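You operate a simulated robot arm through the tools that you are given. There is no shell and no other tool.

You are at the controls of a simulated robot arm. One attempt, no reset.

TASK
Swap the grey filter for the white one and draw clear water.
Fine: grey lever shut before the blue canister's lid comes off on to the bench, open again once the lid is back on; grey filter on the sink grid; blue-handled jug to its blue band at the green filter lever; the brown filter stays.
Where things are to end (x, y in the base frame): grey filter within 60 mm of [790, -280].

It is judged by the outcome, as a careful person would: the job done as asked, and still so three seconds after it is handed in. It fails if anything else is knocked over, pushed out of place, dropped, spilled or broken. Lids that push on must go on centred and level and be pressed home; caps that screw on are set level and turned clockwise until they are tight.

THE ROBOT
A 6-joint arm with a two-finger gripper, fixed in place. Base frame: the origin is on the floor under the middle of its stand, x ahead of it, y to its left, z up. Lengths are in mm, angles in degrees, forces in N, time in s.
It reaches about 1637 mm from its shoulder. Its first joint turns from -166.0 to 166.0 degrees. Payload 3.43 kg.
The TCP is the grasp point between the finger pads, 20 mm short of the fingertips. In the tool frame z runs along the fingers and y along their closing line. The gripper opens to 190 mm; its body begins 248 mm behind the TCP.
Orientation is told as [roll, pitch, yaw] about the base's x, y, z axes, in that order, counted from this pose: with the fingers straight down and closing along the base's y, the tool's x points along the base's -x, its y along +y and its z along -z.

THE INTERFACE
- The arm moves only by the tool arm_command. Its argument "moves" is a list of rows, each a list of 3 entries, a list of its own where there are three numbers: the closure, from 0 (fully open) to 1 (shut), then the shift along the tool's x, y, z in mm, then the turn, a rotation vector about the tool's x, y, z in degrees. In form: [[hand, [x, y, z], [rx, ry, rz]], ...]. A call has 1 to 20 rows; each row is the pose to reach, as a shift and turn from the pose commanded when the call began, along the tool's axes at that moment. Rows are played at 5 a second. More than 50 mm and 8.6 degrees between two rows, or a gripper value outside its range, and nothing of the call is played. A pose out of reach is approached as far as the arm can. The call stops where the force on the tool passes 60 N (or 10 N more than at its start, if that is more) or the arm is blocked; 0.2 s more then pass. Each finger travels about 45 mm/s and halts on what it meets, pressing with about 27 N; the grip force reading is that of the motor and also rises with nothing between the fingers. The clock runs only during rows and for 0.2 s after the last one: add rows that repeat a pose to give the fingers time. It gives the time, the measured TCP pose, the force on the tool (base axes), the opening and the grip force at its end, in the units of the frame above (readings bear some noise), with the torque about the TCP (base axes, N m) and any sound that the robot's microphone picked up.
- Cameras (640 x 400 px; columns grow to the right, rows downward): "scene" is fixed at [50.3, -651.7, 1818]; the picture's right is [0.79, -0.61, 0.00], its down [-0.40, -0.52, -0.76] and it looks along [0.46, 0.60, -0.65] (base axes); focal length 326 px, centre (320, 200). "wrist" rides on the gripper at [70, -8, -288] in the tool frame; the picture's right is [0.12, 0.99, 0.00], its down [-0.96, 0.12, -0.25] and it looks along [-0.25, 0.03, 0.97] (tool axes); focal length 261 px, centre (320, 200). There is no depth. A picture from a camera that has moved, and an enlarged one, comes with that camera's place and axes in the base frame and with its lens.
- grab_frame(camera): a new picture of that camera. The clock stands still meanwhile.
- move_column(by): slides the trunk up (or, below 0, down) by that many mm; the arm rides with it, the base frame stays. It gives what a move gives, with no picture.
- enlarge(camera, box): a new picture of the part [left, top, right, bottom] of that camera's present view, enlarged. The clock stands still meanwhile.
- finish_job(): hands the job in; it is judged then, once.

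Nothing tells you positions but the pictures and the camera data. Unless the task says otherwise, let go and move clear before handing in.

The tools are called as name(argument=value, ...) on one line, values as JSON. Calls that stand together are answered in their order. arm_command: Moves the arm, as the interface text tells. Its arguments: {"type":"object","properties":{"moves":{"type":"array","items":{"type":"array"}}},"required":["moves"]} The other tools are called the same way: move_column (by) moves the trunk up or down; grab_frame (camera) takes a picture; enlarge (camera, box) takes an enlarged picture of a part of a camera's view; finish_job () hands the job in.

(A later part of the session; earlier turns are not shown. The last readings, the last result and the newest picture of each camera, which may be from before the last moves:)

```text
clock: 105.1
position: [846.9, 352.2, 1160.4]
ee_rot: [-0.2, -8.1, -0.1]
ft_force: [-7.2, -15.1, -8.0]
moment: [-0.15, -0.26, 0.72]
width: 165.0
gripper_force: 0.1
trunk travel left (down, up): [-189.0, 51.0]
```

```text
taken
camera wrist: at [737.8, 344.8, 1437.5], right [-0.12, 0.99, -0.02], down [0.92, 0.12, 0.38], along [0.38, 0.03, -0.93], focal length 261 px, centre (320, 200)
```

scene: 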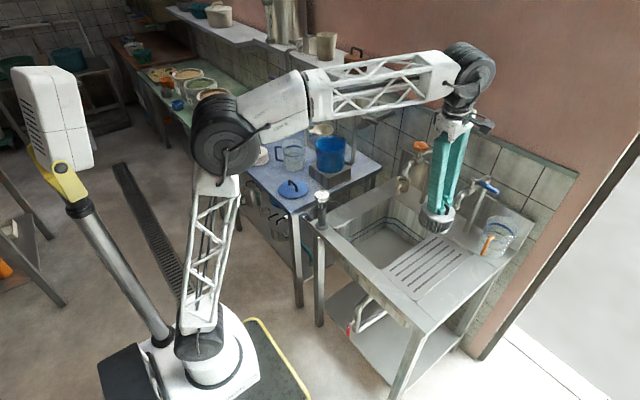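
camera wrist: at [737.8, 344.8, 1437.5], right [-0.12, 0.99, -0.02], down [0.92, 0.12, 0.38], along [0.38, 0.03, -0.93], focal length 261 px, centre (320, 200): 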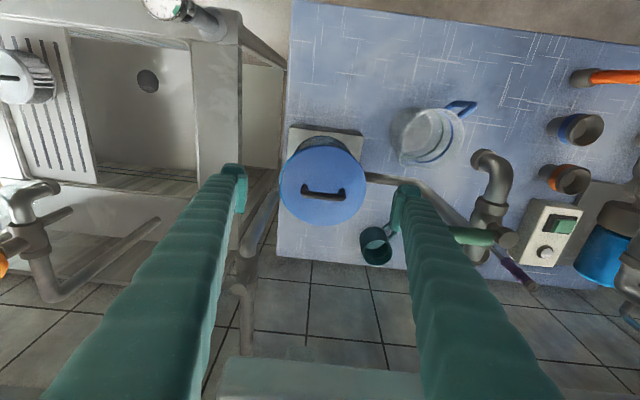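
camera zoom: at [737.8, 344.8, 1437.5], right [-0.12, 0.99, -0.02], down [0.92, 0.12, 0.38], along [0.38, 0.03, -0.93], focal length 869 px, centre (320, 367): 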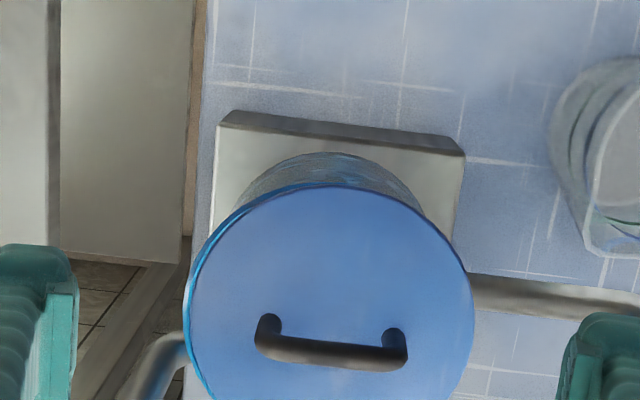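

My left finger has bumped the end of the green lever. I'll close the fingers at once to free it and check that the lever hasn't turned.

arm_command(moves=[[0.3, [0, 0, 0], [0, 0, 0]], [0.4, [0, 0, 0], [0, 0, 0]], [0.4, [0, 0, 0], [0, 0, 0]]])

grab_frame(camera="wrist")

enlarge(camera="scene", box=[270, 70, 390, 180])

```text
clock: 105.9
position: [847.4, 354.4, 1160.3]
ee_rot: [-0.1, -8.1, 0.1]
ft_force: [0.0, -1.2, 0.1]
moment: [-0.03, -0.03, 0.0]
width: 113.9
gripper_force: 0.1
trunk travel left (down, up): [-189.0, 51.0]
```

```text
taken
camera wrist: at [737.1, 347.6, 1438.0], right [-0.12, 0.99, -0.02], down [0.92, 0.12, 0.38], along [0.38, 0.03, -0.92], focal length 261 px, centre (320, 200)
```

wrist: 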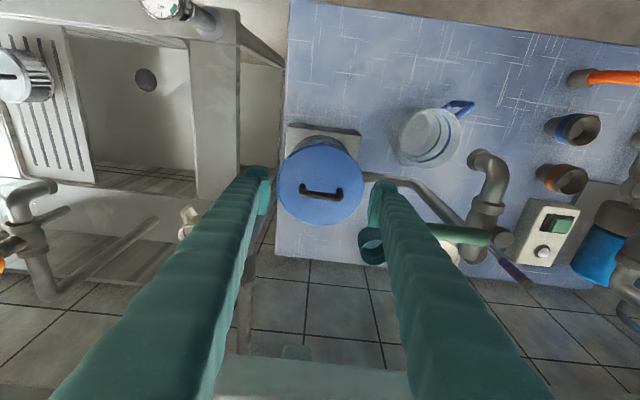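

```text
3.64 times, centred on (330, 125) of scene
camera zoom: at [50.3, -651.7, 1818.0], right [0.79, -0.61, 0.0], down [-0.4, -0.52, -0.76], along [0.46, 0.6, -0.65], focal length 1185 px, centre (284, 473)
```

zoom: 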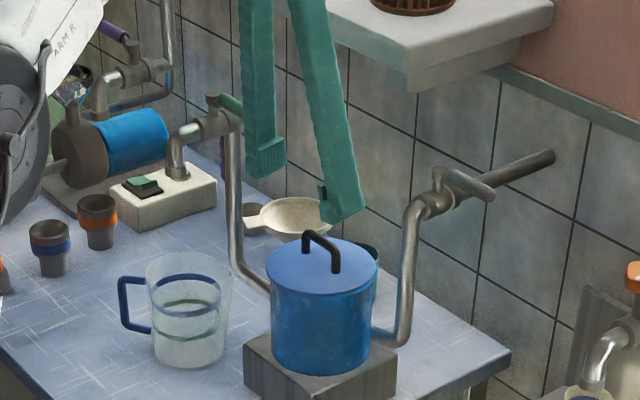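

The lever hasn't turned. The lid does look about 3 mm toward +y, so I'll regrip its handle, lift slightly and shift it −3 mm.

arm_command(moves=[[0.38, [-7, 0.5, 15], [0, -2, 0]], [0.38, [-14, 1, 32], [0, -4, 0]], [0.38, [-21, 1.5, 48], [0, -6, 0]], [0.38, [-26.8, 2, 64.3], [0, -7, 0]], [0.38, [-26.8, 2, 64.3], [0, -7, 0]]])

enlarge(camera="wrist", box=[220, 80, 420, 240])

```text
clock: 107.1
position: [881.8, 357.2, 1103.4]
ee_rot: [-0.1, -15.2, 0.1]
ft_force: [-0.3, -0.4, 0.6]
moment: [-0.02, 0.01, 0.0]
width: 118.0
gripper_force: 0.2
trunk travel left (down, up): [-189.0, 51.0]
```

```text
2.50 times, centred on (320, 160) of wrist
camera zoom: at [739.2, 349.1, 1362.4], right [-0.12, 0.99, -0.03], down [0.86, 0.12, 0.49], along [0.49, 0.03, -0.87], focal length 652 px, centre (320, 300)
```

zoom: 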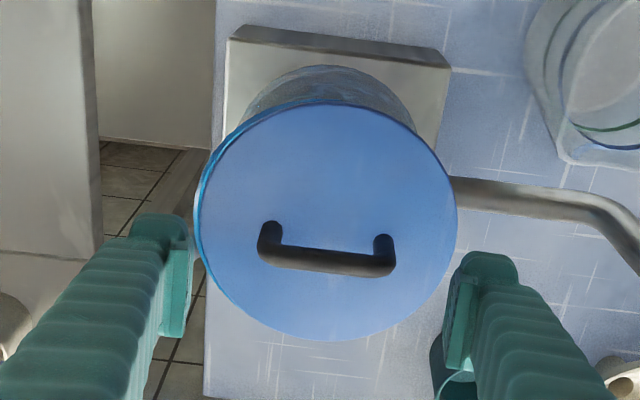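

The handle centre is at y≈359.8 against 356.2 originally, so I need a −3.6 mm correction. I'll descend and grip.

arm_command(moves=[[0.38, [3, 1, 13], [0, 0, 0]], [0.38, [6, 2, 26], [0, 0, 0]], [0.38, [9.4, 2.6, 39.5], [0, 0, 0]], [0.38, [9.4, 2.6, 39.5], [0, 0, 0]]])

arm_command(moves=[[0.5, [0, 0, 0], [0, 0, 0]], [0.6, [0, 0, 0], [0, 0, 0]], [0.7, [0, 0, 0], [0, 0, 0]], [0.8, [0, 0, 0], [0, 0, 0]], [0.8, [0, 0, 0], [0, 0, 0]], [0.8, [0, 0, 0], [0, 0, 0]]])

arm_command(moves=[[0.8, [-0.8, 0, -2.9], [0, 0, 0]], [0.8, [-1.6, 0, -5.8], [0, 0, 0]], [0.8, [-1.6, -1.8, -5.8], [0, 0, 0]], [0.8, [-1.6, -3.6, -5.8], [0, 0, 0]], [0.8, [-1.6, -3.6, -5.8], [0, 0, 0]]])

enlarge(camera="wrist", box=[220, 80, 420, 240])

```text
clock: 108.1
position: [882.8, 359.2, 1060.4]
ee_rot: [-0.1, -15.1, 0.0]
ft_force: [0.5, 0.4, -0.5]
moment: [0.02, -0.02, 0.0]
width: 117.8
gripper_force: 0.1
trunk travel left (down, up): [-189.0, 51.0]
```

```text
clock: 109.5
position: [883.2, 358.7, 1059.8]
ee_rot: [-0.1, -15.1, 0.1]
ft_force: [-0.8, 0.1, -0.7]
moment: [0.02, 0.04, 0.0]
width: 70.4
gripper_force: 26.6
trunk travel left (down, up): [-189.0, 51.0]
```

```text
clock: 110.7
position: [884.2, 355.3, 1067.9]
ee_rot: [-0.1, -15.1, 0.1]
ft_force: [0.6, -0.4, -0.2]
moment: [0.03, 0.01, 0.01]
width: 70.4
gripper_force: 27.1
trunk travel left (down, up): [-189.0, 51.0]
```

```text
2.50 times, centred on (320, 160) of wrist
camera zoom: at [741.2, 347.7, 1327.7], right [-0.12, 0.99, -0.03], down [0.86, 0.12, 0.49], along [0.49, 0.03, -0.87], focal length 652 px, centre (320, 300)
```

zoom: 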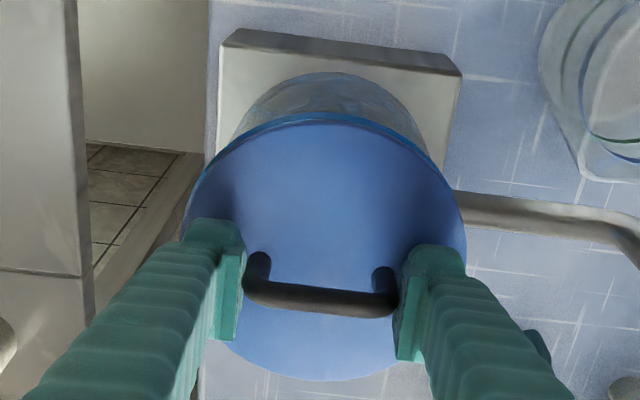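

Now I'll lower back onto the rim.

arm_command(moves=[[0.8, [0.8, 0, 2.9], [0, 0, 0]], [0.8, [1.4, 0, 5.2], [0, 0, 0]], [0.8, [1.7, 0, 6.3], [0, 0, 0]]])

enlarge(camera="wrist", box=[220, 80, 420, 240])

enlarge(camera="scene", box=[310, 125, 360, 165])

```text
clock: 111.5
position: [884.0, 355.3, 1060.6]
ee_rot: [-0.2, -15.1, 0.0]
ft_force: [-0.1, 1.0, -0.2]
moment: [0.04, 0.0, -0.01]
width: 70.4
gripper_force: 27.1
trunk travel left (down, up): [-189.0, 51.0]
```

```text
2.50 times, centred on (320, 160) of wrist
camera zoom: at [741.7, 347.5, 1321.7], right [-0.12, 0.99, -0.03], down [0.86, 0.12, 0.49], along [0.49, 0.03, -0.87], focal length 652 px, centre (320, 300)
```

zoom: 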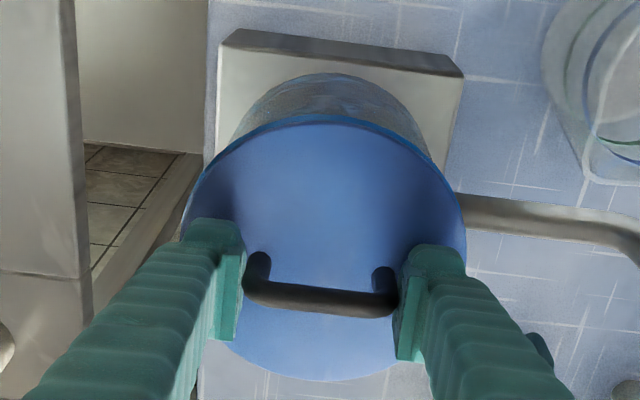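

```text
10.00 times, centred on (335, 145) of scene
camera zoom: at [50.3, -651.7, 1818.0], right [0.79, -0.61, 0.0], down [-0.4, -0.52, -0.76], along [0.46, 0.6, -0.65], focal length 3259 px, centre (170, 750)
```

zoom: 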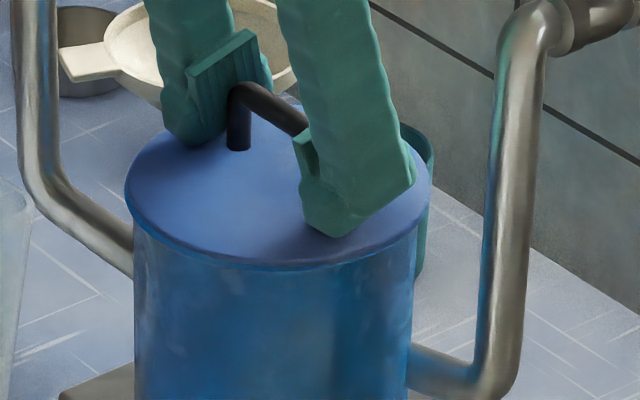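

The lid's outline now matches the original position. I'll lower the last couple of mm to contact.

arm_command(moves=[[0.8, [0.3, 0, 1], [0, 0, 0]], [0.8, [0.5, 0, 2], [0, 0, 0]]])

```text
clock: 112.1
position: [884.1, 355.6, 1060.1]
ee_rot: [-0.2, -15.3, 0.1]
ft_force: [4.0, 1.9, 17.9]
moment: [-0.03, 0.45, -0.04]
width: 70.4
gripper_force: 27.2
trunk travel left (down, up): [-189.0, 51.0]
```

In contact. I'll unload most of the force first, then open gently and check for any shift.

arm_command(moves=[[0.8, [-0.3, 0, -1.2], [0, 0, 0]], [0.75, [-0.3, 0, -1.2], [0, 0, 0]], [0.7, [-0.3, 0, -1.2], [0, 0, 0]], [0.65, [-0.3, 0, -1.2], [0, 0, 0]], [0.6, [-0.3, 0, -1.2], [0, 0, 0]], [0.55, [-0.3, 0, -1.2], [0, 0, 0]], [0.45, [-0.3, 0, -1.2], [0, 0, 0]], [0.38, [-0.3, 0, -1.2], [0, 0, 0]], [0.38, [-0.3, 0, -1.2], [0, 0, 0]]])

enlarge(camera="wrist", box=[220, 80, 420, 240])

enlarge(camera="scene", box=[310, 125, 360, 165])

```text
clock: 114.1
position: [883.9, 355.7, 1060.3]
ee_rot: [-0.1, -15.1, 0.2]
ft_force: [-0.4, 1.1, 0.6]
moment: [-0.01, 0.02, -0.01]
width: 118.2
gripper_force: 0.0
trunk travel left (down, up): [-189.0, 51.0]
```

```text
2.50 times, centred on (320, 160) of wrist
camera zoom: at [741.3, 347.5, 1320.9], right [-0.12, 0.99, -0.03], down [0.86, 0.12, 0.49], along [0.49, 0.03, -0.87], focal length 652 px, centre (320, 300)
```

zoom: 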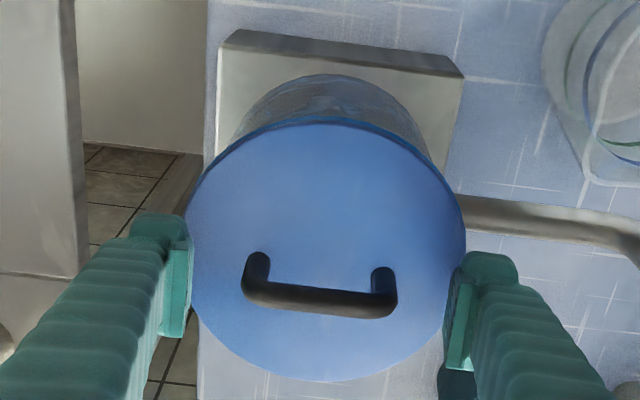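

```text
10.00 times, centred on (335, 145) of scene
camera zoom: at [50.3, -651.7, 1818.0], right [0.79, -0.61, 0.0], down [-0.4, -0.52, -0.76], along [0.46, 0.6, -0.65], focal length 3259 px, centre (170, 750)
```

zoom: 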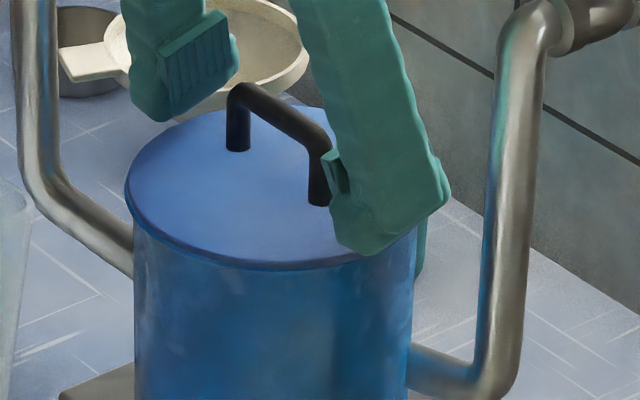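

The lid stayed centred with no rim showing. I'll rise, close the fingers and press the handle's middle again.

arm_command(moves=[[0.38, [-3, 0, -11], [0, 0, 0]], [0.38, [-9, 0, -33], [0, 0, 0]], [0.38, [-18.6, 0, -69.5], [0, 0, 0]], [0.6, [-18.6, 0, -69.5], [0, 0, 0]], [0.8, [-18.6, 0, -69.5], [0, 0, 0]], [1, [-18.6, 0, -69.5], [0, 0, 0]], [1, [-15, 0, -65], [0, 2, 0]], [1, [-10, 0, -55], [0, 4.5, 0]], [1, [-6.6, 0, -41.5], [0, 7, 0]], [1, [-6.6, 0, -41.5], [0, 7, 0]], [1, [-6.6, 0, -41.5], [0, 7, 0]]])

enlarge(camera="wrist", box=[220, 80, 420, 240])

```text
clock: 116.5
position: [878.9, 355.8, 1101.3]
ee_rot: [-0.1, -8.1, 0.1]
ft_force: [0.4, -0.2, 0.4]
moment: [-0.02, 0.01, 0.0]
width: 0.4
gripper_force: 27.1
trunk travel left (down, up): [-189.0, 51.0]
```

```text
2.50 times, centred on (320, 160) of wrist
camera zoom: at [769.7, 347.7, 1377.4], right [-0.12, 0.99, -0.02], down [0.92, 0.12, 0.38], along [0.38, 0.03, -0.92], focal length 652 px, centre (320, 300)
```

zoom: 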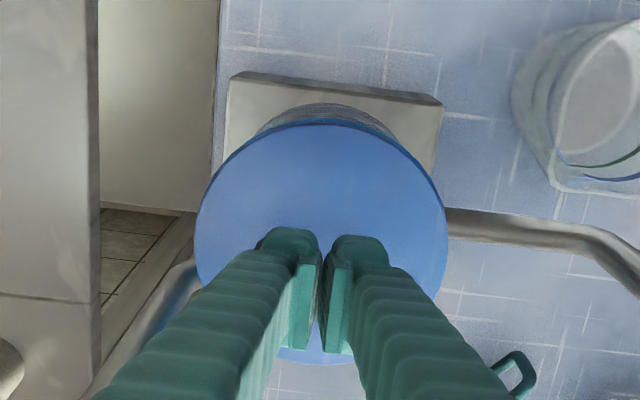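

arm_command(moves=[[1, [0.4, 0, 3], [0, 0, 0]], [1, [0.8, 0, 6], [0, 0, 0]], [1, [1.0, 0, 7.5], [0, 0, 0]]])

arm_command(moves=[[1, [0.15, 0, 1], [0, 0, 0]], [1, [0.3, 0, 2], [0, 0, 0]]])

```text
clock: 117.3
position: [879.6, 354.4, 1094.9]
ee_rot: [-0.1, -8.1, 0.1]
ft_force: [2.0, 0.3, 8.1]
moment: [0.06, -0.06, 0.04]
width: 6.0
gripper_force: 26.9
trunk travel left (down, up): [-189.0, 51.0]
```

```text
clock: 117.9
position: [879.6, 354.6, 1095.0]
ee_rot: [0.0, -8.3, 0.2]
ft_force: [4.7, 3.1, 30.5]
moment: [0.07, -0.13, -0.01]
width: 6.3
gripper_force: 27.2
trunk travel left (down, up): [-189.0, 51.0]
```

arm_command(moves=[[1, [0.15, 0, 1], [0, 0, 0]], [1, [0.15, 0, 1], [0, 0, 0]]])

arm_command(moves=[[1, [-0.3, 0, -2], [0, 0, 0]], [1, [-0.6, 0, -4], [0, 0, 0]], [1, [-2, 0, -14], [0, 0, 0]], [1, [-5.6, 0, -40], [0, 0, 0]], [0.9, [-8.3, 0, -60], [0, 0, 0]], [0.75, [-8.3, 0, -60], [0, 0, 0]]])

enlarge(camera="wrist", box=[220, 80, 420, 240])

enlarge(camera="scene", box=[310, 125, 360, 165])

```text
clock: 118.5
position: [879.9, 354.5, 1094.8]
ee_rot: [0.0, -8.3, 0.2]
ft_force: [10.0, 5.5, 54.0]
moment: [0.1, -0.25, 0.04]
width: 6.2
gripper_force: 27.4
trunk travel left (down, up): [-189.0, 51.0]
```

```text
clock: 119.9
position: [878.6, 353.7, 1151.5]
ee_rot: [-0.1, -8.1, 0.1]
ft_force: [-0.9, -0.4, 0.5]
moment: [-0.01, 0.01, 0.03]
width: 47.9
gripper_force: 0.1
trunk travel left (down, up): [-189.0, 51.0]
```

```text
2.50 times, centred on (320, 160) of wrist
camera zoom: at [768.7, 346.8, 1428.1], right [-0.12, 0.99, -0.02], down [0.92, 0.12, 0.38], along [0.38, 0.03, -0.92], focal length 652 px, centre (320, 300)
```

zoom: 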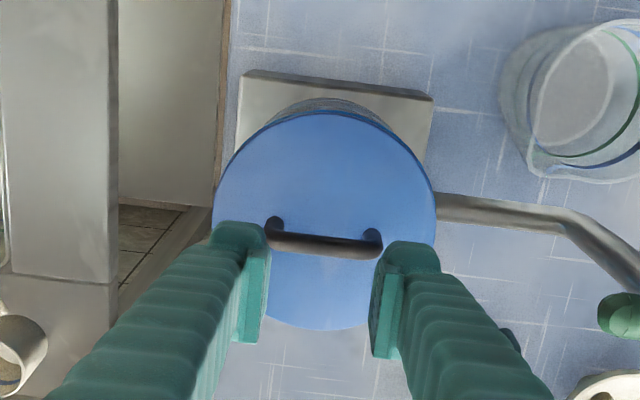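

```text
10.00 times, centred on (335, 145) of scene
camera zoom: at [50.3, -651.7, 1818.0], right [0.79, -0.61, 0.0], down [-0.4, -0.52, -0.76], along [0.46, 0.6, -0.65], focal length 3259 px, centre (170, 750)
```

zoom: 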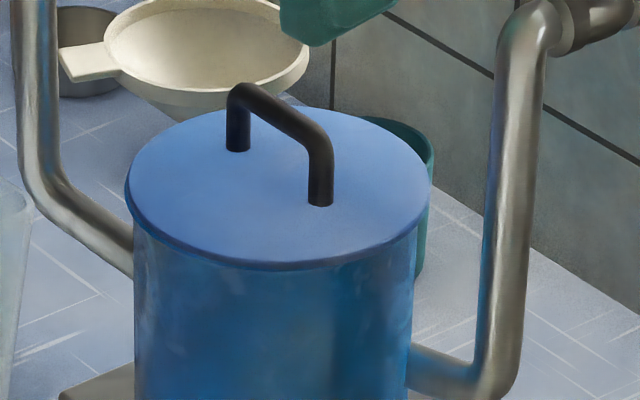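

The lid is centred, level and pressed home. Next I'll reopen the grey lever, which points −y from (980, 262). I'll turn the hand 90° so the fingers straddle it front and back.

arm_command(moves=[[0.7, [0.5, 0, -15], [0, 0, -7.5]], [0.7, [1, -5, -30], [0, 0, -15]], [0.7, [1.5, -18, -45], [0, 0, -22.5]], [0.7, [2, -32, -60], [0, 0, -30]], [0.7, [2.5, -46, -72], [0, 0, -37.5]], [0.7, [3, -60, -82], [0, 0, -45]], [0.7, [3.5, -75, -90], [0, 0, -52.5]], [0.7, [4, -92, -90], [0, 0, -60]], [0.7, [4.5, -110, -90], [0, 0, -67.5]], [0.7, [5, -128, -90], [0, 0, -75]], [0.7, [5.5, -144, -90], [0, 0, -82.5]], [0.7, [6.1, -153.7, -90.2], [0, 0, -90]], [0.7, [6.1, -153.7, -90.2], [0, 0, -90]]])

arm_command(moves=[[0.7, [0, 0, 0], [4, 0, 0]], [0.7, [0, 0, 0], [8, 0, 0]], [0.7, [0, 0, 0], [12, 0, 0]], [0.7, [0, 0, 0], [12, 0, 0]]])

grab_frame(camera="wrist")

enlarge(camera="scene", box=[280, 40, 420, 170])

```text
clock: 122.7
position: [863.1, 202.0, 1241.9]
ee_rot: [-8.2, 0.2, 90.1]
ft_force: [-0.2, 0.6, 0.3]
moment: [0.0, 0.01, 0.02]
width: 57.0
gripper_force: 0.0
trunk travel left (down, up): [-189.0, 51.0]
```

```text
clock: 123.7
position: [861.2, 200.8, 1240.7]
ee_rot: [-20.2, 0.1, 90.1]
ft_force: [-0.5, -1.0, 0.4]
moment: [0.01, -0.01, 0.04]
width: 56.9
gripper_force: 0.0
trunk travel left (down, up): [-189.0, 51.0]
```

```text
taken
camera wrist: at [770.3, 132.1, 1515.6], right [-0.93, -0.12, -0.34], down [-0.19, 0.96, 0.19], along [0.31, 0.24, -0.92], focal length 261 px, centre (320, 200)
```

wrist: 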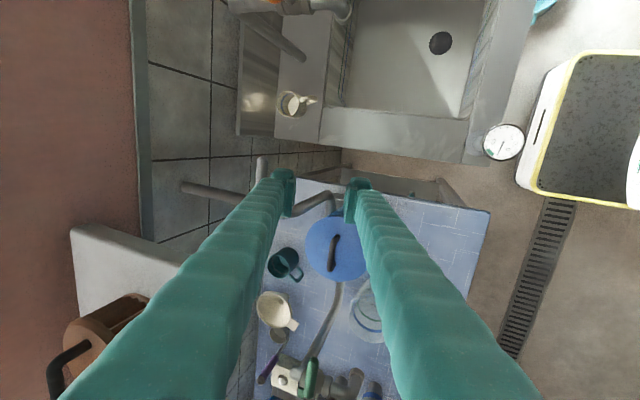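

```text
3.08 times, centred on (350, 105) of scene
camera zoom: at [50.3, -651.7, 1818.0], right [0.79, -0.61, 0.0], down [-0.4, -0.52, -0.76], along [0.46, 0.6, -0.65], focal length 1003 px, centre (228, 492)
```

zoom: 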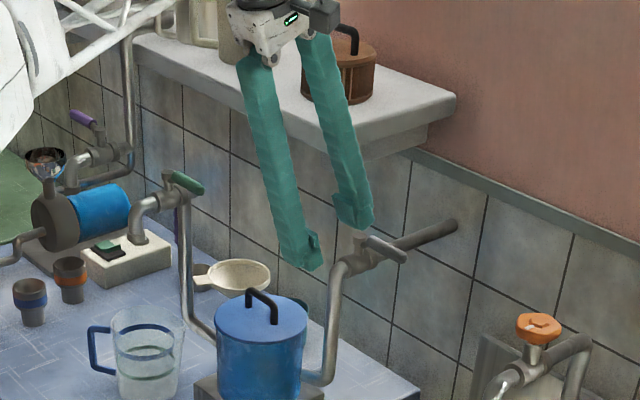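

The hand is turned and the lever lies ahead. I'll move to just above it along the approach line.

arm_command(moves=[[0.68, [2, -28, 6], [0, 0, 0]], [0.68, [4, -57, 12], [0, 0, 0]], [0.68, [6, -85, 18], [0, 0, 0]], [0.68, [6, -85, 18], [0, 0, 0]]])

enlarge(camera="wrist", box=[220, 110, 420, 270])

enlarge(camera="scene", box=[300, 60, 420, 150])

```text
clock: 124.7
position: [947.8, 196.4, 1253.4]
ee_rot: [-20.2, 0.1, 90.1]
ft_force: [-0.6, 0.7, -0.3]
moment: [-0.02, 0.05, 0.01]
width: 60.7
gripper_force: 0.1
trunk travel left (down, up): [-189.0, 51.0]
```

```text
2.50 times, centred on (320, 190) of wrist
camera zoom: at [857.3, 126.5, 1527.3], right [-0.93, -0.12, -0.34], down [-0.19, 0.96, 0.19], along [0.31, 0.24, -0.92], focal length 652 px, centre (320, 225)
```

zoom: 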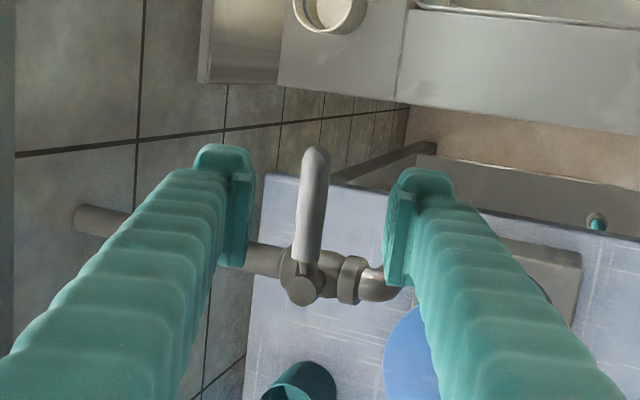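

```text
4.44 times, centred on (360, 105) of scene
camera zoom: at [50.3, -651.7, 1818.0], right [0.79, -0.61, 0.0], down [-0.4, -0.52, -0.76], along [0.46, 0.6, -0.65], focal length 1448 px, centre (142, 622)
```

zoom: 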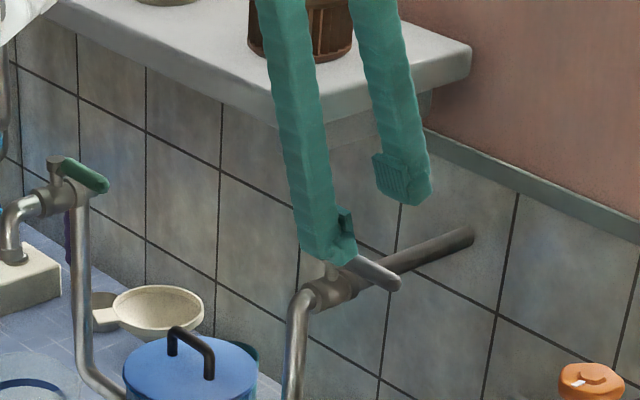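

The lever lies centrally between the fingers. I'll advance to straddle it.

arm_command(moves=[[0.68, [0, 0, 25], [0, 0, 0]], [0.68, [0, 0, 50], [0, 0, 0]], [0.68, [0, 0, 70], [0, 0, 0]], [0.68, [0, 0, 86], [0, 0, 0]]])

enlarge(camera="wrist", box=[220, 110, 420, 270])

enlarge(camera="scene", box=[300, 80, 420, 160])

```text
clock: 125.7
position: [975.7, 195.5, 1174.0]
ee_rot: [-20.3, 0.1, 90.0]
ft_force: [-0.7, -0.3, -0.3]
moment: [0.02, -0.03, 0.02]
width: 60.7
gripper_force: 0.1
trunk travel left (down, up): [-189.0, 51.0]
```

```text
2.50 times, centred on (320, 190) of wrist
camera zoom: at [885.4, 126.1, 1447.8], right [-0.93, -0.12, -0.34], down [-0.19, 0.96, 0.19], along [0.31, 0.24, -0.92], focal length 652 px, centre (320, 225)
```

zoom: 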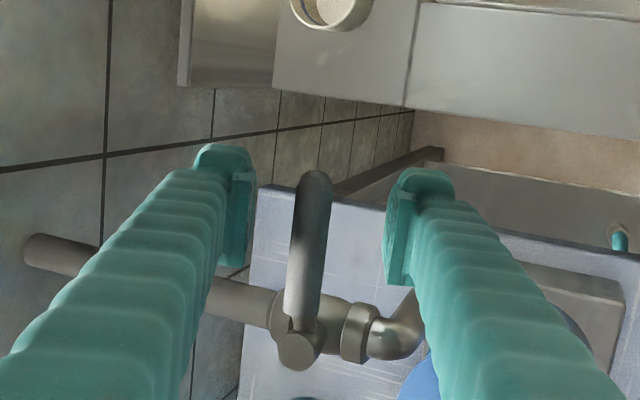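

```text
5.00 times, centred on (360, 120) of scene
camera zoom: at [50.3, -651.7, 1818.0], right [0.79, -0.61, 0.0], down [-0.4, -0.52, -0.76], along [0.46, 0.6, -0.65], focal length 1629 px, centre (120, 600)
```

zoom: 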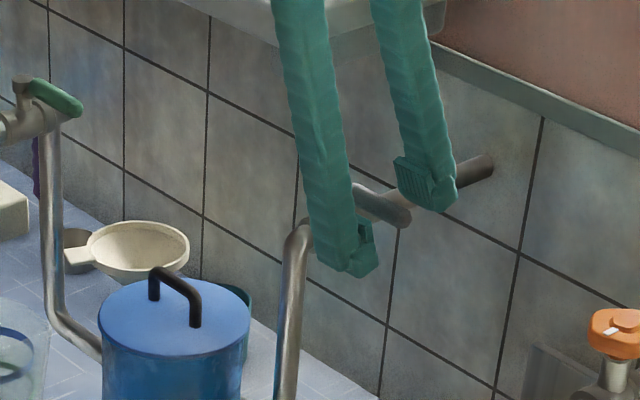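

The lever is straddled. I'll sweep it toward −x along its arc to about 60° and look.

arm_command(moves=[[0.68, [0, 7, -2.5], [0, 0, 0]], [0.68, [0, 13.8, -5], [0, 0, 0]], [0.68, [2, 22, -8], [0, 0, 0]], [0.68, [3.5, 30.7, -11.2], [0, 0, 0]], [0.68, [3, 39, -14.2], [0, 0, 0]], [0.68, [2.5, 47.7, -17.3], [0, 0, 0]], [0.68, [0, 56, -20.4], [0, 0, 0]], [0.68, [-3.5, 63.9, -23.3], [0, 0, 0]], [0.68, [-8, 71.5, -26], [0, 0, 0]], [0.68, [-13.5, 78.7, -28.6], [0, 0, 0]]])

enlarge(camera="wrist", box=[220, 110, 420, 270])

enlarge(camera="scene", box=[300, 80, 420, 160])

```text
clock: 127.9
position: [891.7, 209.3, 1171.4]
ee_rot: [-20.1, 0.1, 90.1]
ft_force: [0.2, 0.5, 0.2]
moment: [0.01, 0.05, 0.0]
width: 60.7
gripper_force: 0.0
trunk travel left (down, up): [-189.0, 51.0]
```

```text
2.50 times, centred on (320, 190) of wrist
camera zoom: at [801.5, 139.7, 1445.5], right [-0.93, -0.12, -0.34], down [-0.19, 0.96, 0.19], along [0.31, 0.24, -0.92], focal length 652 px, centre (320, 225)
```

zoom: 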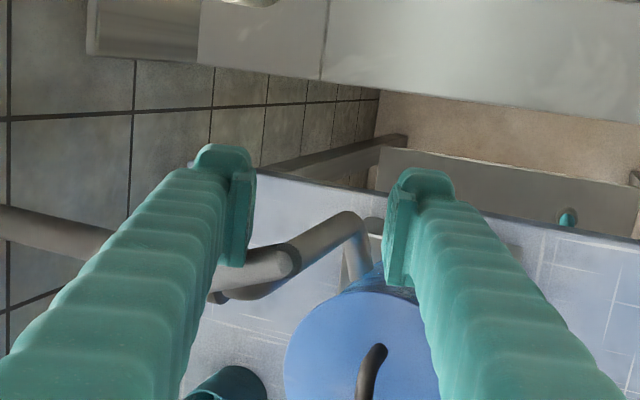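

```text
5.00 times, centred on (360, 120) of scene
camera zoom: at [50.3, -651.7, 1818.0], right [0.79, -0.61, 0.0], down [-0.4, -0.52, -0.76], along [0.46, 0.6, -0.65], focal length 1629 px, centre (120, 600)
```

zoom: 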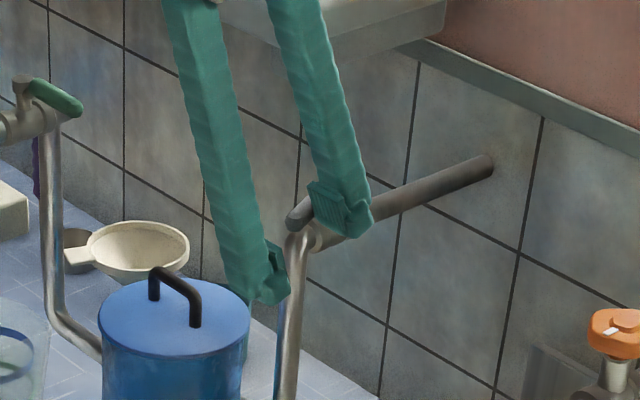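

The lever is at roughly 68°. I'll continue along the arc toward fully open.

arm_command(moves=[[0.68, [-5, 4.5, -1.6], [0, 0, 0]], [0.68, [-9.5, 8, -2.9], [0, 0, 0]], [0.68, [-13.7, 11, -4], [0, 0, 0]], [0.68, [-17, 13, -4.7], [0, 0, 0]]])

enlarge(camera="wrist", box=[220, 110, 420, 270])

enlarge(camera="scene", box=[300, 80, 420, 160])

```text
clock: 128.9
position: [879.3, 225.7, 1171.0]
ee_rot: [-20.1, 0.1, 90.1]
ft_force: [0.0, -0.9, -0.2]
moment: [0.02, -0.03, -0.02]
width: 60.7
gripper_force: 0.1
trunk travel left (down, up): [-189.0, 51.0]
```

```text
2.50 times, centred on (320, 190) of wrist
camera zoom: at [788.2, 156.7, 1445.5], right [-0.93, -0.12, -0.34], down [-0.19, 0.96, 0.19], along [0.31, 0.24, -0.92], focal length 652 px, centre (320, 225)
```

zoom: 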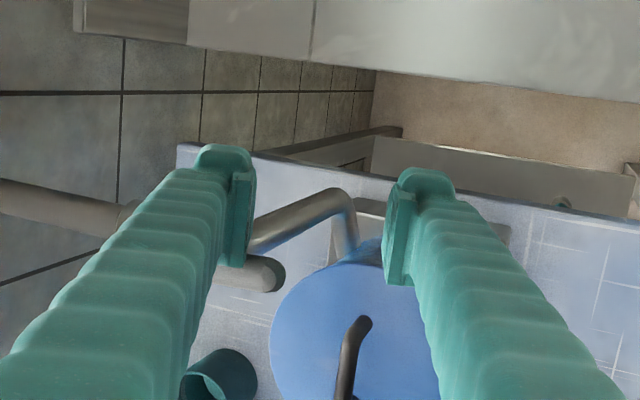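

```text
5.00 times, centred on (360, 120) of scene
camera zoom: at [50.3, -651.7, 1818.0], right [0.79, -0.61, 0.0], down [-0.4, -0.52, -0.76], along [0.46, 0.6, -0.65], focal length 1629 px, centre (120, 600)
```

zoom: 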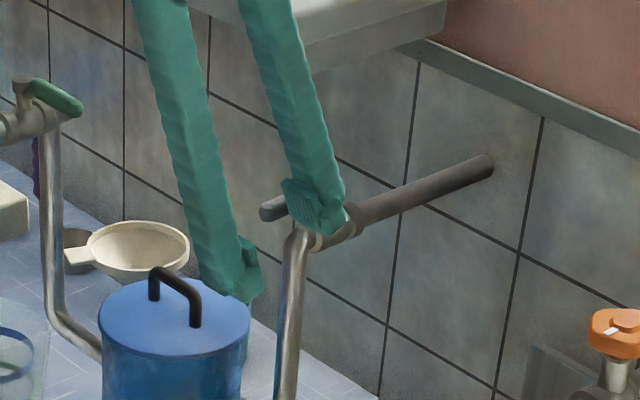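

It's nearly fully open. I'll nudge a bit more in +y until it meets its stop.

arm_command(moves=[[0.68, [-3, 1, -0.4], [0, 0, 0]], [0.68, [-6, 1.5, -0.5], [0, 0, 0]]])

arm_command(moves=[[0.68, [-2, 0, 0], [0, 0, 0]], [0.68, [-4, 0, 0], [0, 0, 0]]])

enlarge(camera="wrist", box=[220, 110, 420, 270])

```text
clock: 129.5
position: [878.0, 230.9, 1171.0]
ee_rot: [-20.0, 0.1, 90.0]
ft_force: [0.2, -4.2, -1.4]
moment: [0.02, 0.01, -0.18]
width: 61.0
gripper_force: 0.3
trunk travel left (down, up): [-189.0, 51.0]
```

```text
clock: 130.1
position: [878.1, 231.5, 1171.2]
ee_rot: [-20.1, 0.2, 89.9]
ft_force: [-0.6, -34.0, 1.3]
moment: [0.17, 0.23, -1.49]
width: 59.8
gripper_force: 0.0
trunk travel left (down, up): [-189.0, 51.0]
```

```text
2.50 times, centred on (320, 190) of wrist
camera zoom: at [786.4, 162.7, 1445.9], right [-0.93, -0.12, -0.34], down [-0.19, 0.96, 0.19], along [0.31, 0.24, -0.92], focal length 652 px, centre (320, 225)
```

zoom: 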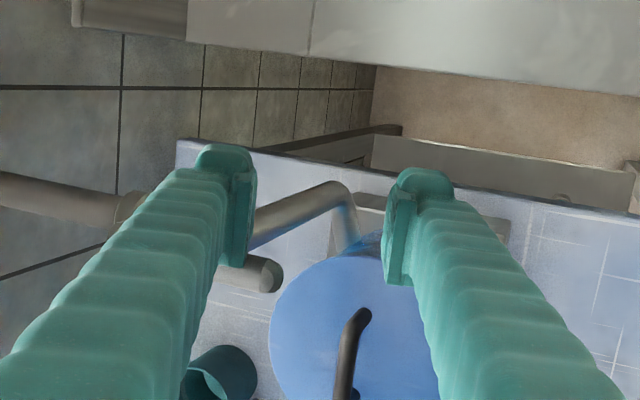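

The stop is reached, so the grey lever is open again. I'll back away −y, then up, and verify.

arm_command(moves=[[0.68, [6, 0, 0], [0, 0, 0]], [0.68, [14, 0, 0], [0, 0, 0]], [0.68, [20, 0, -15], [0, 0, 0]], [0.68, [22, 0, -50], [0, 0, 0]], [0.68, [22, 0, -90], [0, 0, 0]], [0.68, [22, 0, -110], [0, 0, 0]]])

grab_frame(camera="wrist")

enlarge(camera="scene", box=[270, 60, 420, 180])

```text
clock: 131.5
position: [840.3, 212.5, 1274.3]
ee_rot: [-20.2, 0.1, 90.1]
ft_force: [-0.1, -0.1, 0.7]
moment: [0.0, 0.01, 0.02]
width: 60.9
gripper_force: 0.0
trunk travel left (down, up): [-189.0, 51.0]
```

```text
taken
camera wrist: at [750.5, 142.8, 1549.6], right [-0.93, -0.12, -0.34], down [-0.19, 0.96, 0.19], along [0.31, 0.24, -0.92], focal length 261 px, centre (320, 200)
```

wrist: 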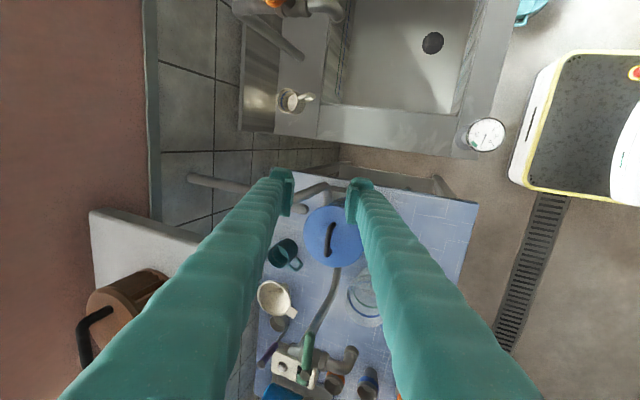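

```text
3.33 times, centred on (345, 120) of scene
camera zoom: at [50.3, -651.7, 1818.0], right [0.79, -0.61, 0.0], down [-0.4, -0.52, -0.76], along [0.46, 0.6, -0.65], focal length 1086 px, centre (237, 467)
```

zoom: 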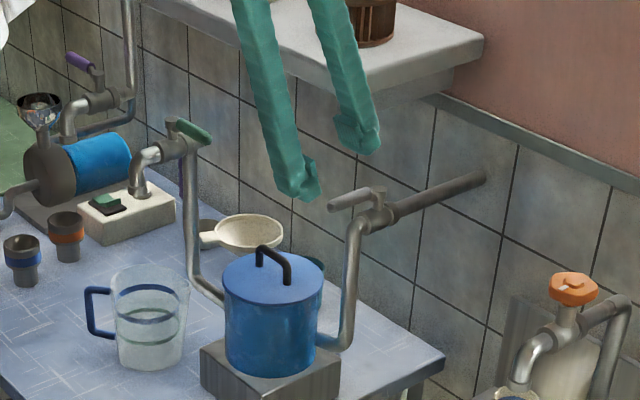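

The grey lever is open again, matching its start position. Next is the green tap, so I'll zoom in to measure its lever and spout and check that the jug stands beneath it.

enlarge(camera="scene", box=[275, 80, 345, 180])

enlarge(camera="wrist", box=[250, 240, 410, 400])

enlarge(camera="scene", box=[285, 85, 325, 115])

```text
4.00 times, centred on (310, 130) of scene
camera zoom: at [50.3, -651.7, 1818.0], right [0.79, -0.61, 0.0], down [-0.4, -0.52, -0.76], along [0.46, 0.6, -0.65], focal length 1304 px, centre (360, 480)
```

zoom: 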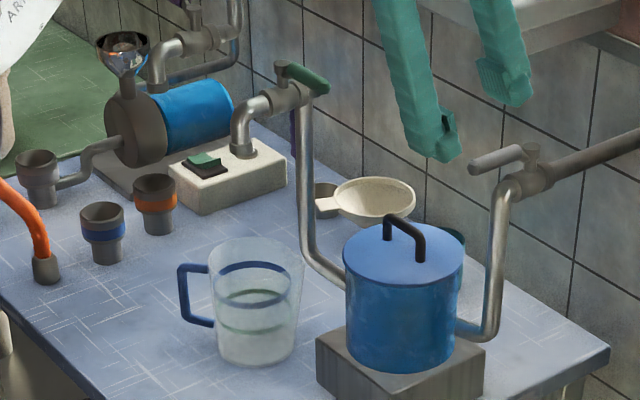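

```text
2.50 times, centred on (330, 320) of wrist
camera zoom: at [750.5, 142.8, 1549.6], right [-0.93, -0.12, -0.34], down [-0.19, 0.96, 0.19], along [0.31, 0.24, -0.92], focal length 652 px, centre (295, -100)
```

zoom: 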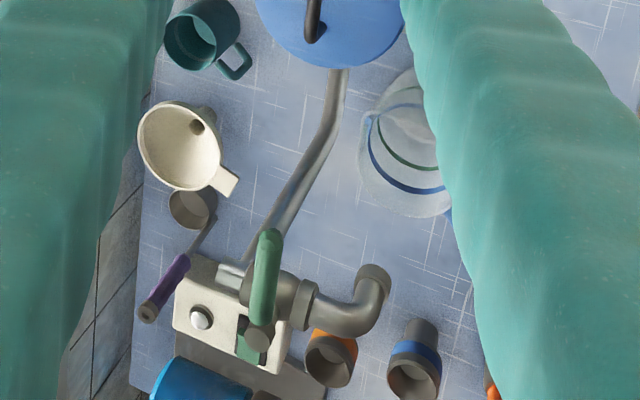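

```text
13.33 times, centred on (305, 100) of scene
camera zoom: at [50.3, -651.7, 1818.0], right [0.79, -0.61, 0.0], down [-0.4, -0.52, -0.76], along [0.46, 0.6, -0.65], focal length 4345 px, centre (520, 1533)
```

zoom: 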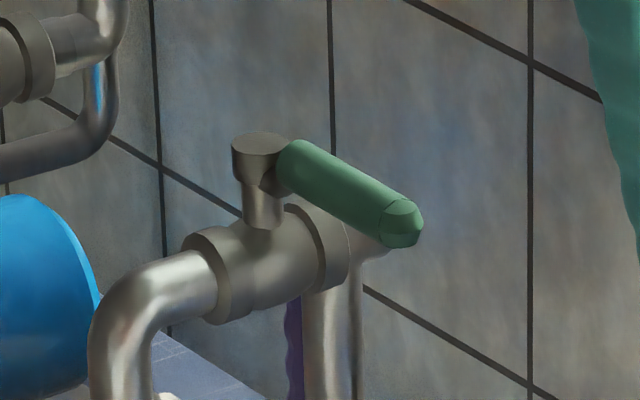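

The lever tip is at about (851, 456, 1208) and the stem at about (850, 540). The jug is under the spout. I'll raise the trunk for reach, flatten the tilt to 10°, and come in from the −y side so the fingers straddle the lever.

move_column(by=51)

arm_command(moves=[[0.65, [0, 10, 12], [-2.5, 0, 0]], [0.65, [0, 20, 40], [-5, 0, 0]], [0.65, [-10, 28, 70], [-7.5, 0, 0]], [0.65, [-40, 30, 90], [-10, 0, 0]], [0.65, [-80, 28, 105], [-10, 0, 0]], [0.65, [-120, 28, 105], [-10, 0, 0]], [0.65, [-160, 28, 105], [-10, 0, 0]], [0.65, [-195, 28, 105], [-10, 0, 0]], [0.65, [-195, 28, 105], [-10, 0, 0]]])

grab_frame(camera="wrist")

enlarge(camera="scene", box=[260, 40, 380, 140])

```text
clock: 132.4
position: [841.2, 212.5, 1323.9]
ee_rot: [-20.1, 0.1, 89.9]
ft_force: [-0.5, 1.4, -0.1]
moment: [0.02, -0.02, 0.03]
width: 61.1
gripper_force: 0.1
trunk travel left (down, up): [-240.0, 0.0]
```

```text
clock: 134.4
position: [851.3, 407.5, 1215.6]
ee_rot: [-10.2, 0.1, 90.0]
ft_force: [-0.2, 0.6, -0.6]
moment: [-0.08, 0.04, 0.01]
width: 66.4
gripper_force: 0.0
trunk travel left (down, up): [-240.0, 0.0]
```

```text
taken
camera wrist: at [808.8, 338.2, 1502.6], right [-0.98, -0.12, -0.17], down [-0.16, 0.96, 0.22], along [0.14, 0.24, -0.96], focal length 261 px, centre (320, 200)
```

wrist: 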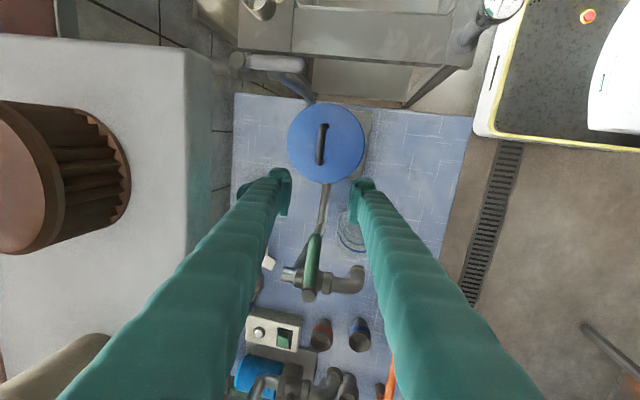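

```text
4.00 times, centred on (320, 90) of scene
camera zoom: at [50.3, -651.7, 1818.0], right [0.79, -0.61, 0.0], down [-0.4, -0.52, -0.76], along [0.46, 0.6, -0.65], focal length 1304 px, centre (320, 640)
```

zoom: 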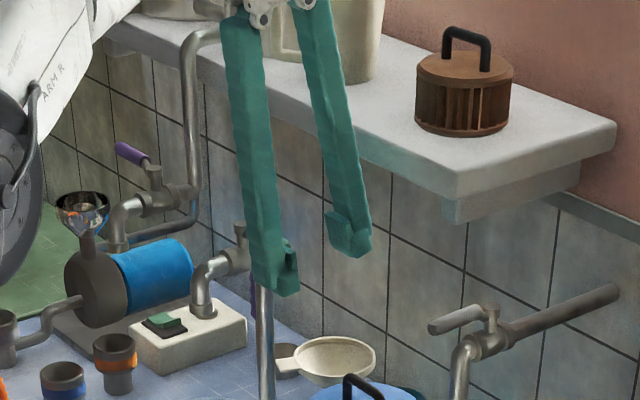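

The lever is straight ahead between the fingers. I'll slide +y so it enters the gap.

arm_command(moves=[[0.68, [-20, 0, 0], [0, 0, 0]], [0.7, [-40, 0.3, 1.6], [0, 0, 0]], [0.7, [-60, 0.3, 1.6], [0, 0, 0]], [0.7, [-72, 0.3, 1.6], [0, 0, 0]]])

enlarge(camera="wrist", box=[220, 110, 420, 270])

enlarge(camera="scene", box=[275, 70, 345, 130])

```text
clock: 135.4
position: [850.6, 480.6, 1213.5]
ee_rot: [-10.1, 0.1, 90.0]
ft_force: [-0.5, -0.3, -0.1]
moment: [0.01, 0.01, 0.01]
width: 57.1
gripper_force: 0.0
trunk travel left (down, up): [-240.0, 0.0]
```

```text
2.50 times, centred on (320, 190) of wrist
camera zoom: at [808.8, 410.8, 1501.5], right [-0.98, -0.12, -0.17], down [-0.16, 0.96, 0.22], along [0.14, 0.24, -0.96], focal length 652 px, centre (320, 225)
```

zoom: 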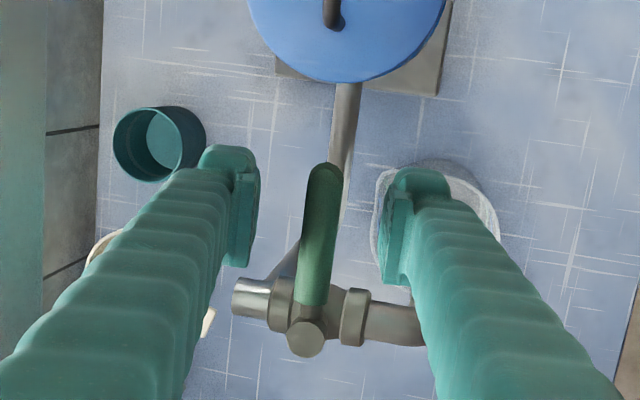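

```text
6.67 times, centred on (310, 100) of scene
camera zoom: at [50.3, -651.7, 1818.0], right [0.79, -0.61, 0.0], down [-0.4, -0.52, -0.76], along [0.46, 0.6, -0.65], focal length 2172 px, centre (387, 867)
```

zoom: 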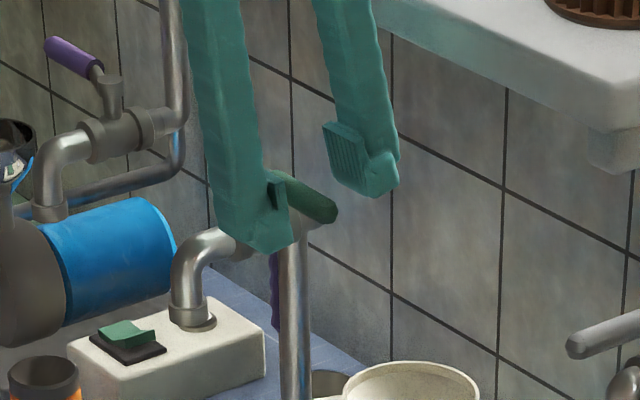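

The lever is centred between the fingers. I'll turn it slowly, rotating the hand with it, to about 30° first and look for flow and direction.

arm_command(moves=[[0.75, [-0.4, 12.4, -2.2], [0, 0, 0]], [0.75, [-2.7, 20, -3.5], [0, 0, 7.5]], [0.75, [-6, 27.2, -4.8], [0, 0, 15]], [0.75, [-10.4, 34, -6], [0, 0, 22.5]], [0.75, [-15.4, 40.1, -7.1], [0, 0, 30]]])

enlarge(camera="wrist", box=[220, 110, 420, 270])

enlarge(camera="scene", box=[260, 80, 350, 180])

```text
clock: 136.6
position: [810.4, 494.2, 1215.6]
ee_rot: [-8.8, -4.9, 60.3]
ft_force: [-0.1, 1.0, 0.4]
moment: [0.01, 0.03, -0.01]
width: 47.5
gripper_force: 0.1
trunk travel left (down, up): [-240.0, 0.0]
```

```text
2.50 times, centred on (320, 190) of wrist
camera zoom: at [732.0, 430.6, 1495.4], right [-0.9, 0.39, -0.16], down [0.33, 0.89, 0.31], along [0.27, 0.23, -0.94], focal length 652 px, centre (320, 225)
```

zoom: 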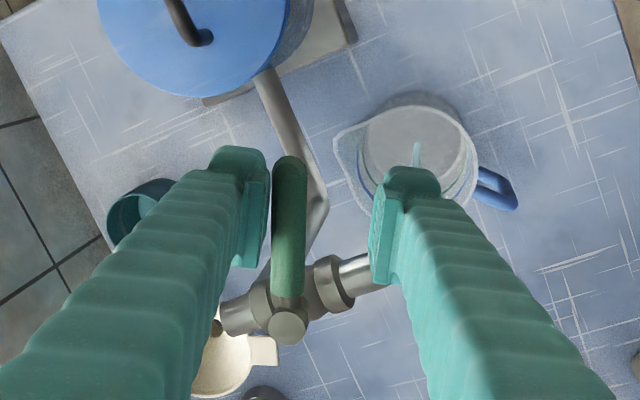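

```text
4.00 times, centred on (305, 130) of scene
camera zoom: at [50.3, -651.7, 1818.0], right [0.79, -0.61, 0.0], down [-0.4, -0.52, -0.76], along [0.46, 0.6, -0.65], focal length 1304 px, centre (380, 480)
```

zoom: 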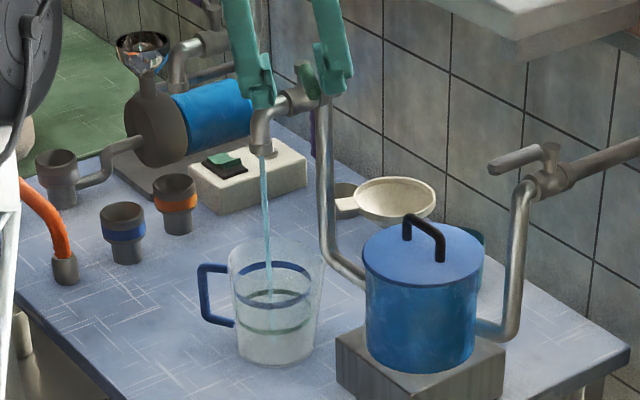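

Water is flowing from the spout straight into the jug. I'll hold here at partial opening and watch the level rise.

enlarge(camera="scene", box=[280, 130, 320, 175])

arm_command(moves=[[0.75, [0, 0, 0], [0, 0, 0]], [0.75, [0, 0, 0], [0, 0, 0]], [0.75, [0, 0, 0], [0, 0, 0]], [0.75, [0, 0, 0], [0, 0, 0]]])

enlarge(camera="scene", box=[280, 130, 320, 175])

```text
8.89 times, centred on (300, 152) of scene
camera zoom: at [50.3, -651.7, 1818.0], right [0.79, -0.61, 0.0], down [-0.4, -0.52, -0.76], along [0.46, 0.6, -0.65], focal length 2897 px, centre (498, 622)
```

zoom: 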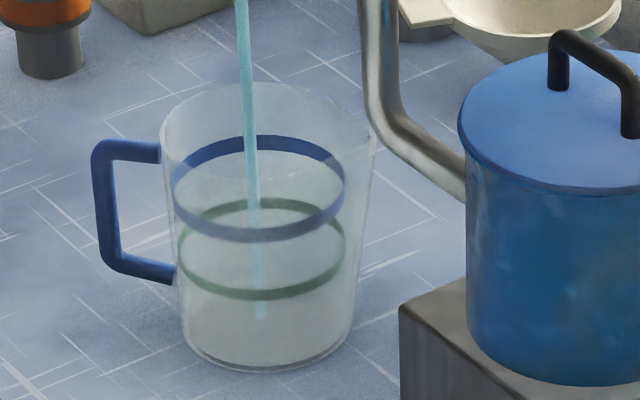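

```text
clock: 137.6
position: [809.6, 494.8, 1215.0]
ee_rot: [-8.9, -4.8, 60.4]
ft_force: [0.4, 0.4, -0.4]
moment: [0.01, -0.01, 0.04]
width: 47.5
gripper_force: 0.0
trunk travel left (down, up): [-240.0, 0.0]
```

```text
8.89 times, centred on (300, 152) of scene
camera zoom: at [50.3, -651.7, 1818.0], right [0.79, -0.61, 0.0], down [-0.4, -0.52, -0.76], along [0.46, 0.6, -0.65], focal length 2897 px, centre (498, 622)
```

zoom: 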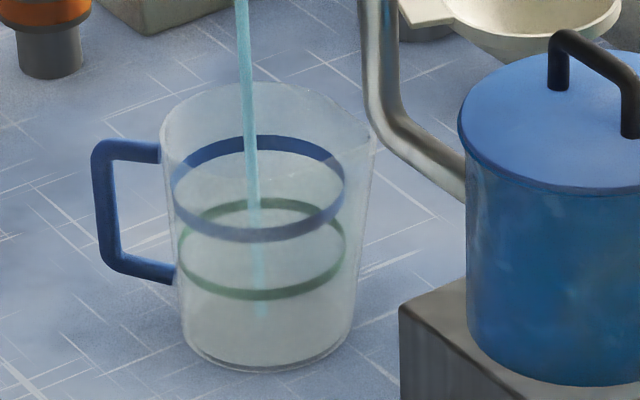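

The level is still low. I'll wait about 3 more seconds and check the filling rate.

arm_command(moves=[[0.75, [0, 0, 0], [0, 0, 0]], [0.75, [0, 0, 0], [0, 0, 0]], [0.75, [0, 0, 0], [0, 0, 0]], [0.75, [0, 0, 0], [0, 0, 0]], [0.75, [0, 0, 0], [0, 0, 0]], [0.75, [0, 0, 0], [0, 0, 0]], [0.75, [0, 0, 0], [0, 0, 0]], [0.75, [0, 0, 0], [0, 0, 0]], [0.75, [0, 0, 0], [0, 0, 0]], [0.75, [0, 0, 0], [0, 0, 0]], [0.75, [0, 0, 0], [0, 0, 0]], [0.75, [0, 0, 0], [0, 0, 0]], [0.75, [0, 0, 0], [0, 0, 0]], [0.75, [0, 0, 0], [0, 0, 0]]])

enlarge(camera="scene", box=[280, 130, 320, 175])

enlarge(camera="wrist", box=[300, 120, 400, 220])

```text
clock: 140.6
position: [809.7, 495.5, 1214.9]
ee_rot: [-8.9, -4.9, 60.4]
ft_force: [-0.1, 0.4, 0.4]
moment: [0.07, 0.01, 0.0]
width: 47.4
gripper_force: 0.1
trunk travel left (down, up): [-240.0, 0.0]
```

```text
8.89 times, centred on (300, 152) of scene
camera zoom: at [50.3, -651.7, 1818.0], right [0.79, -0.61, 0.0], down [-0.4, -0.52, -0.76], along [0.46, 0.6, -0.65], focal length 2897 px, centre (498, 622)
```

zoom: 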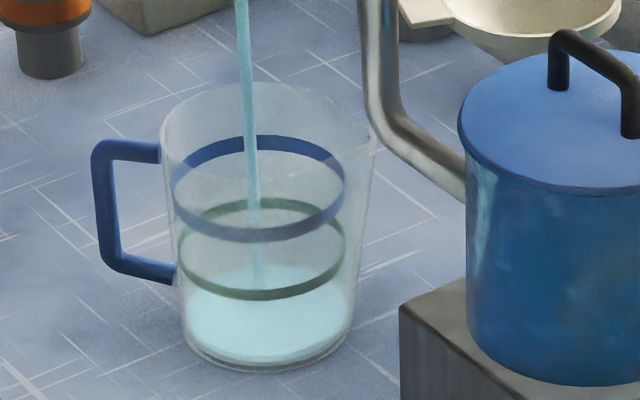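

```text
4.00 times, centred on (350, 170) of wrist
camera zoom: at [732.1, 430.4, 1495.5], right [-0.91, 0.39, -0.16], down [0.33, 0.89, 0.31], along [0.27, 0.23, -0.94], focal length 1043 px, centre (200, 320)
```

zoom: 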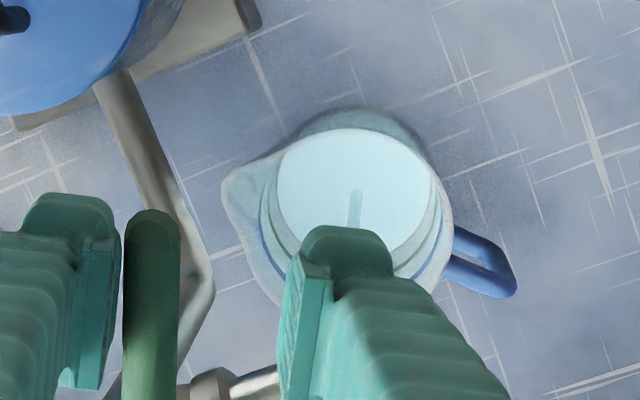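

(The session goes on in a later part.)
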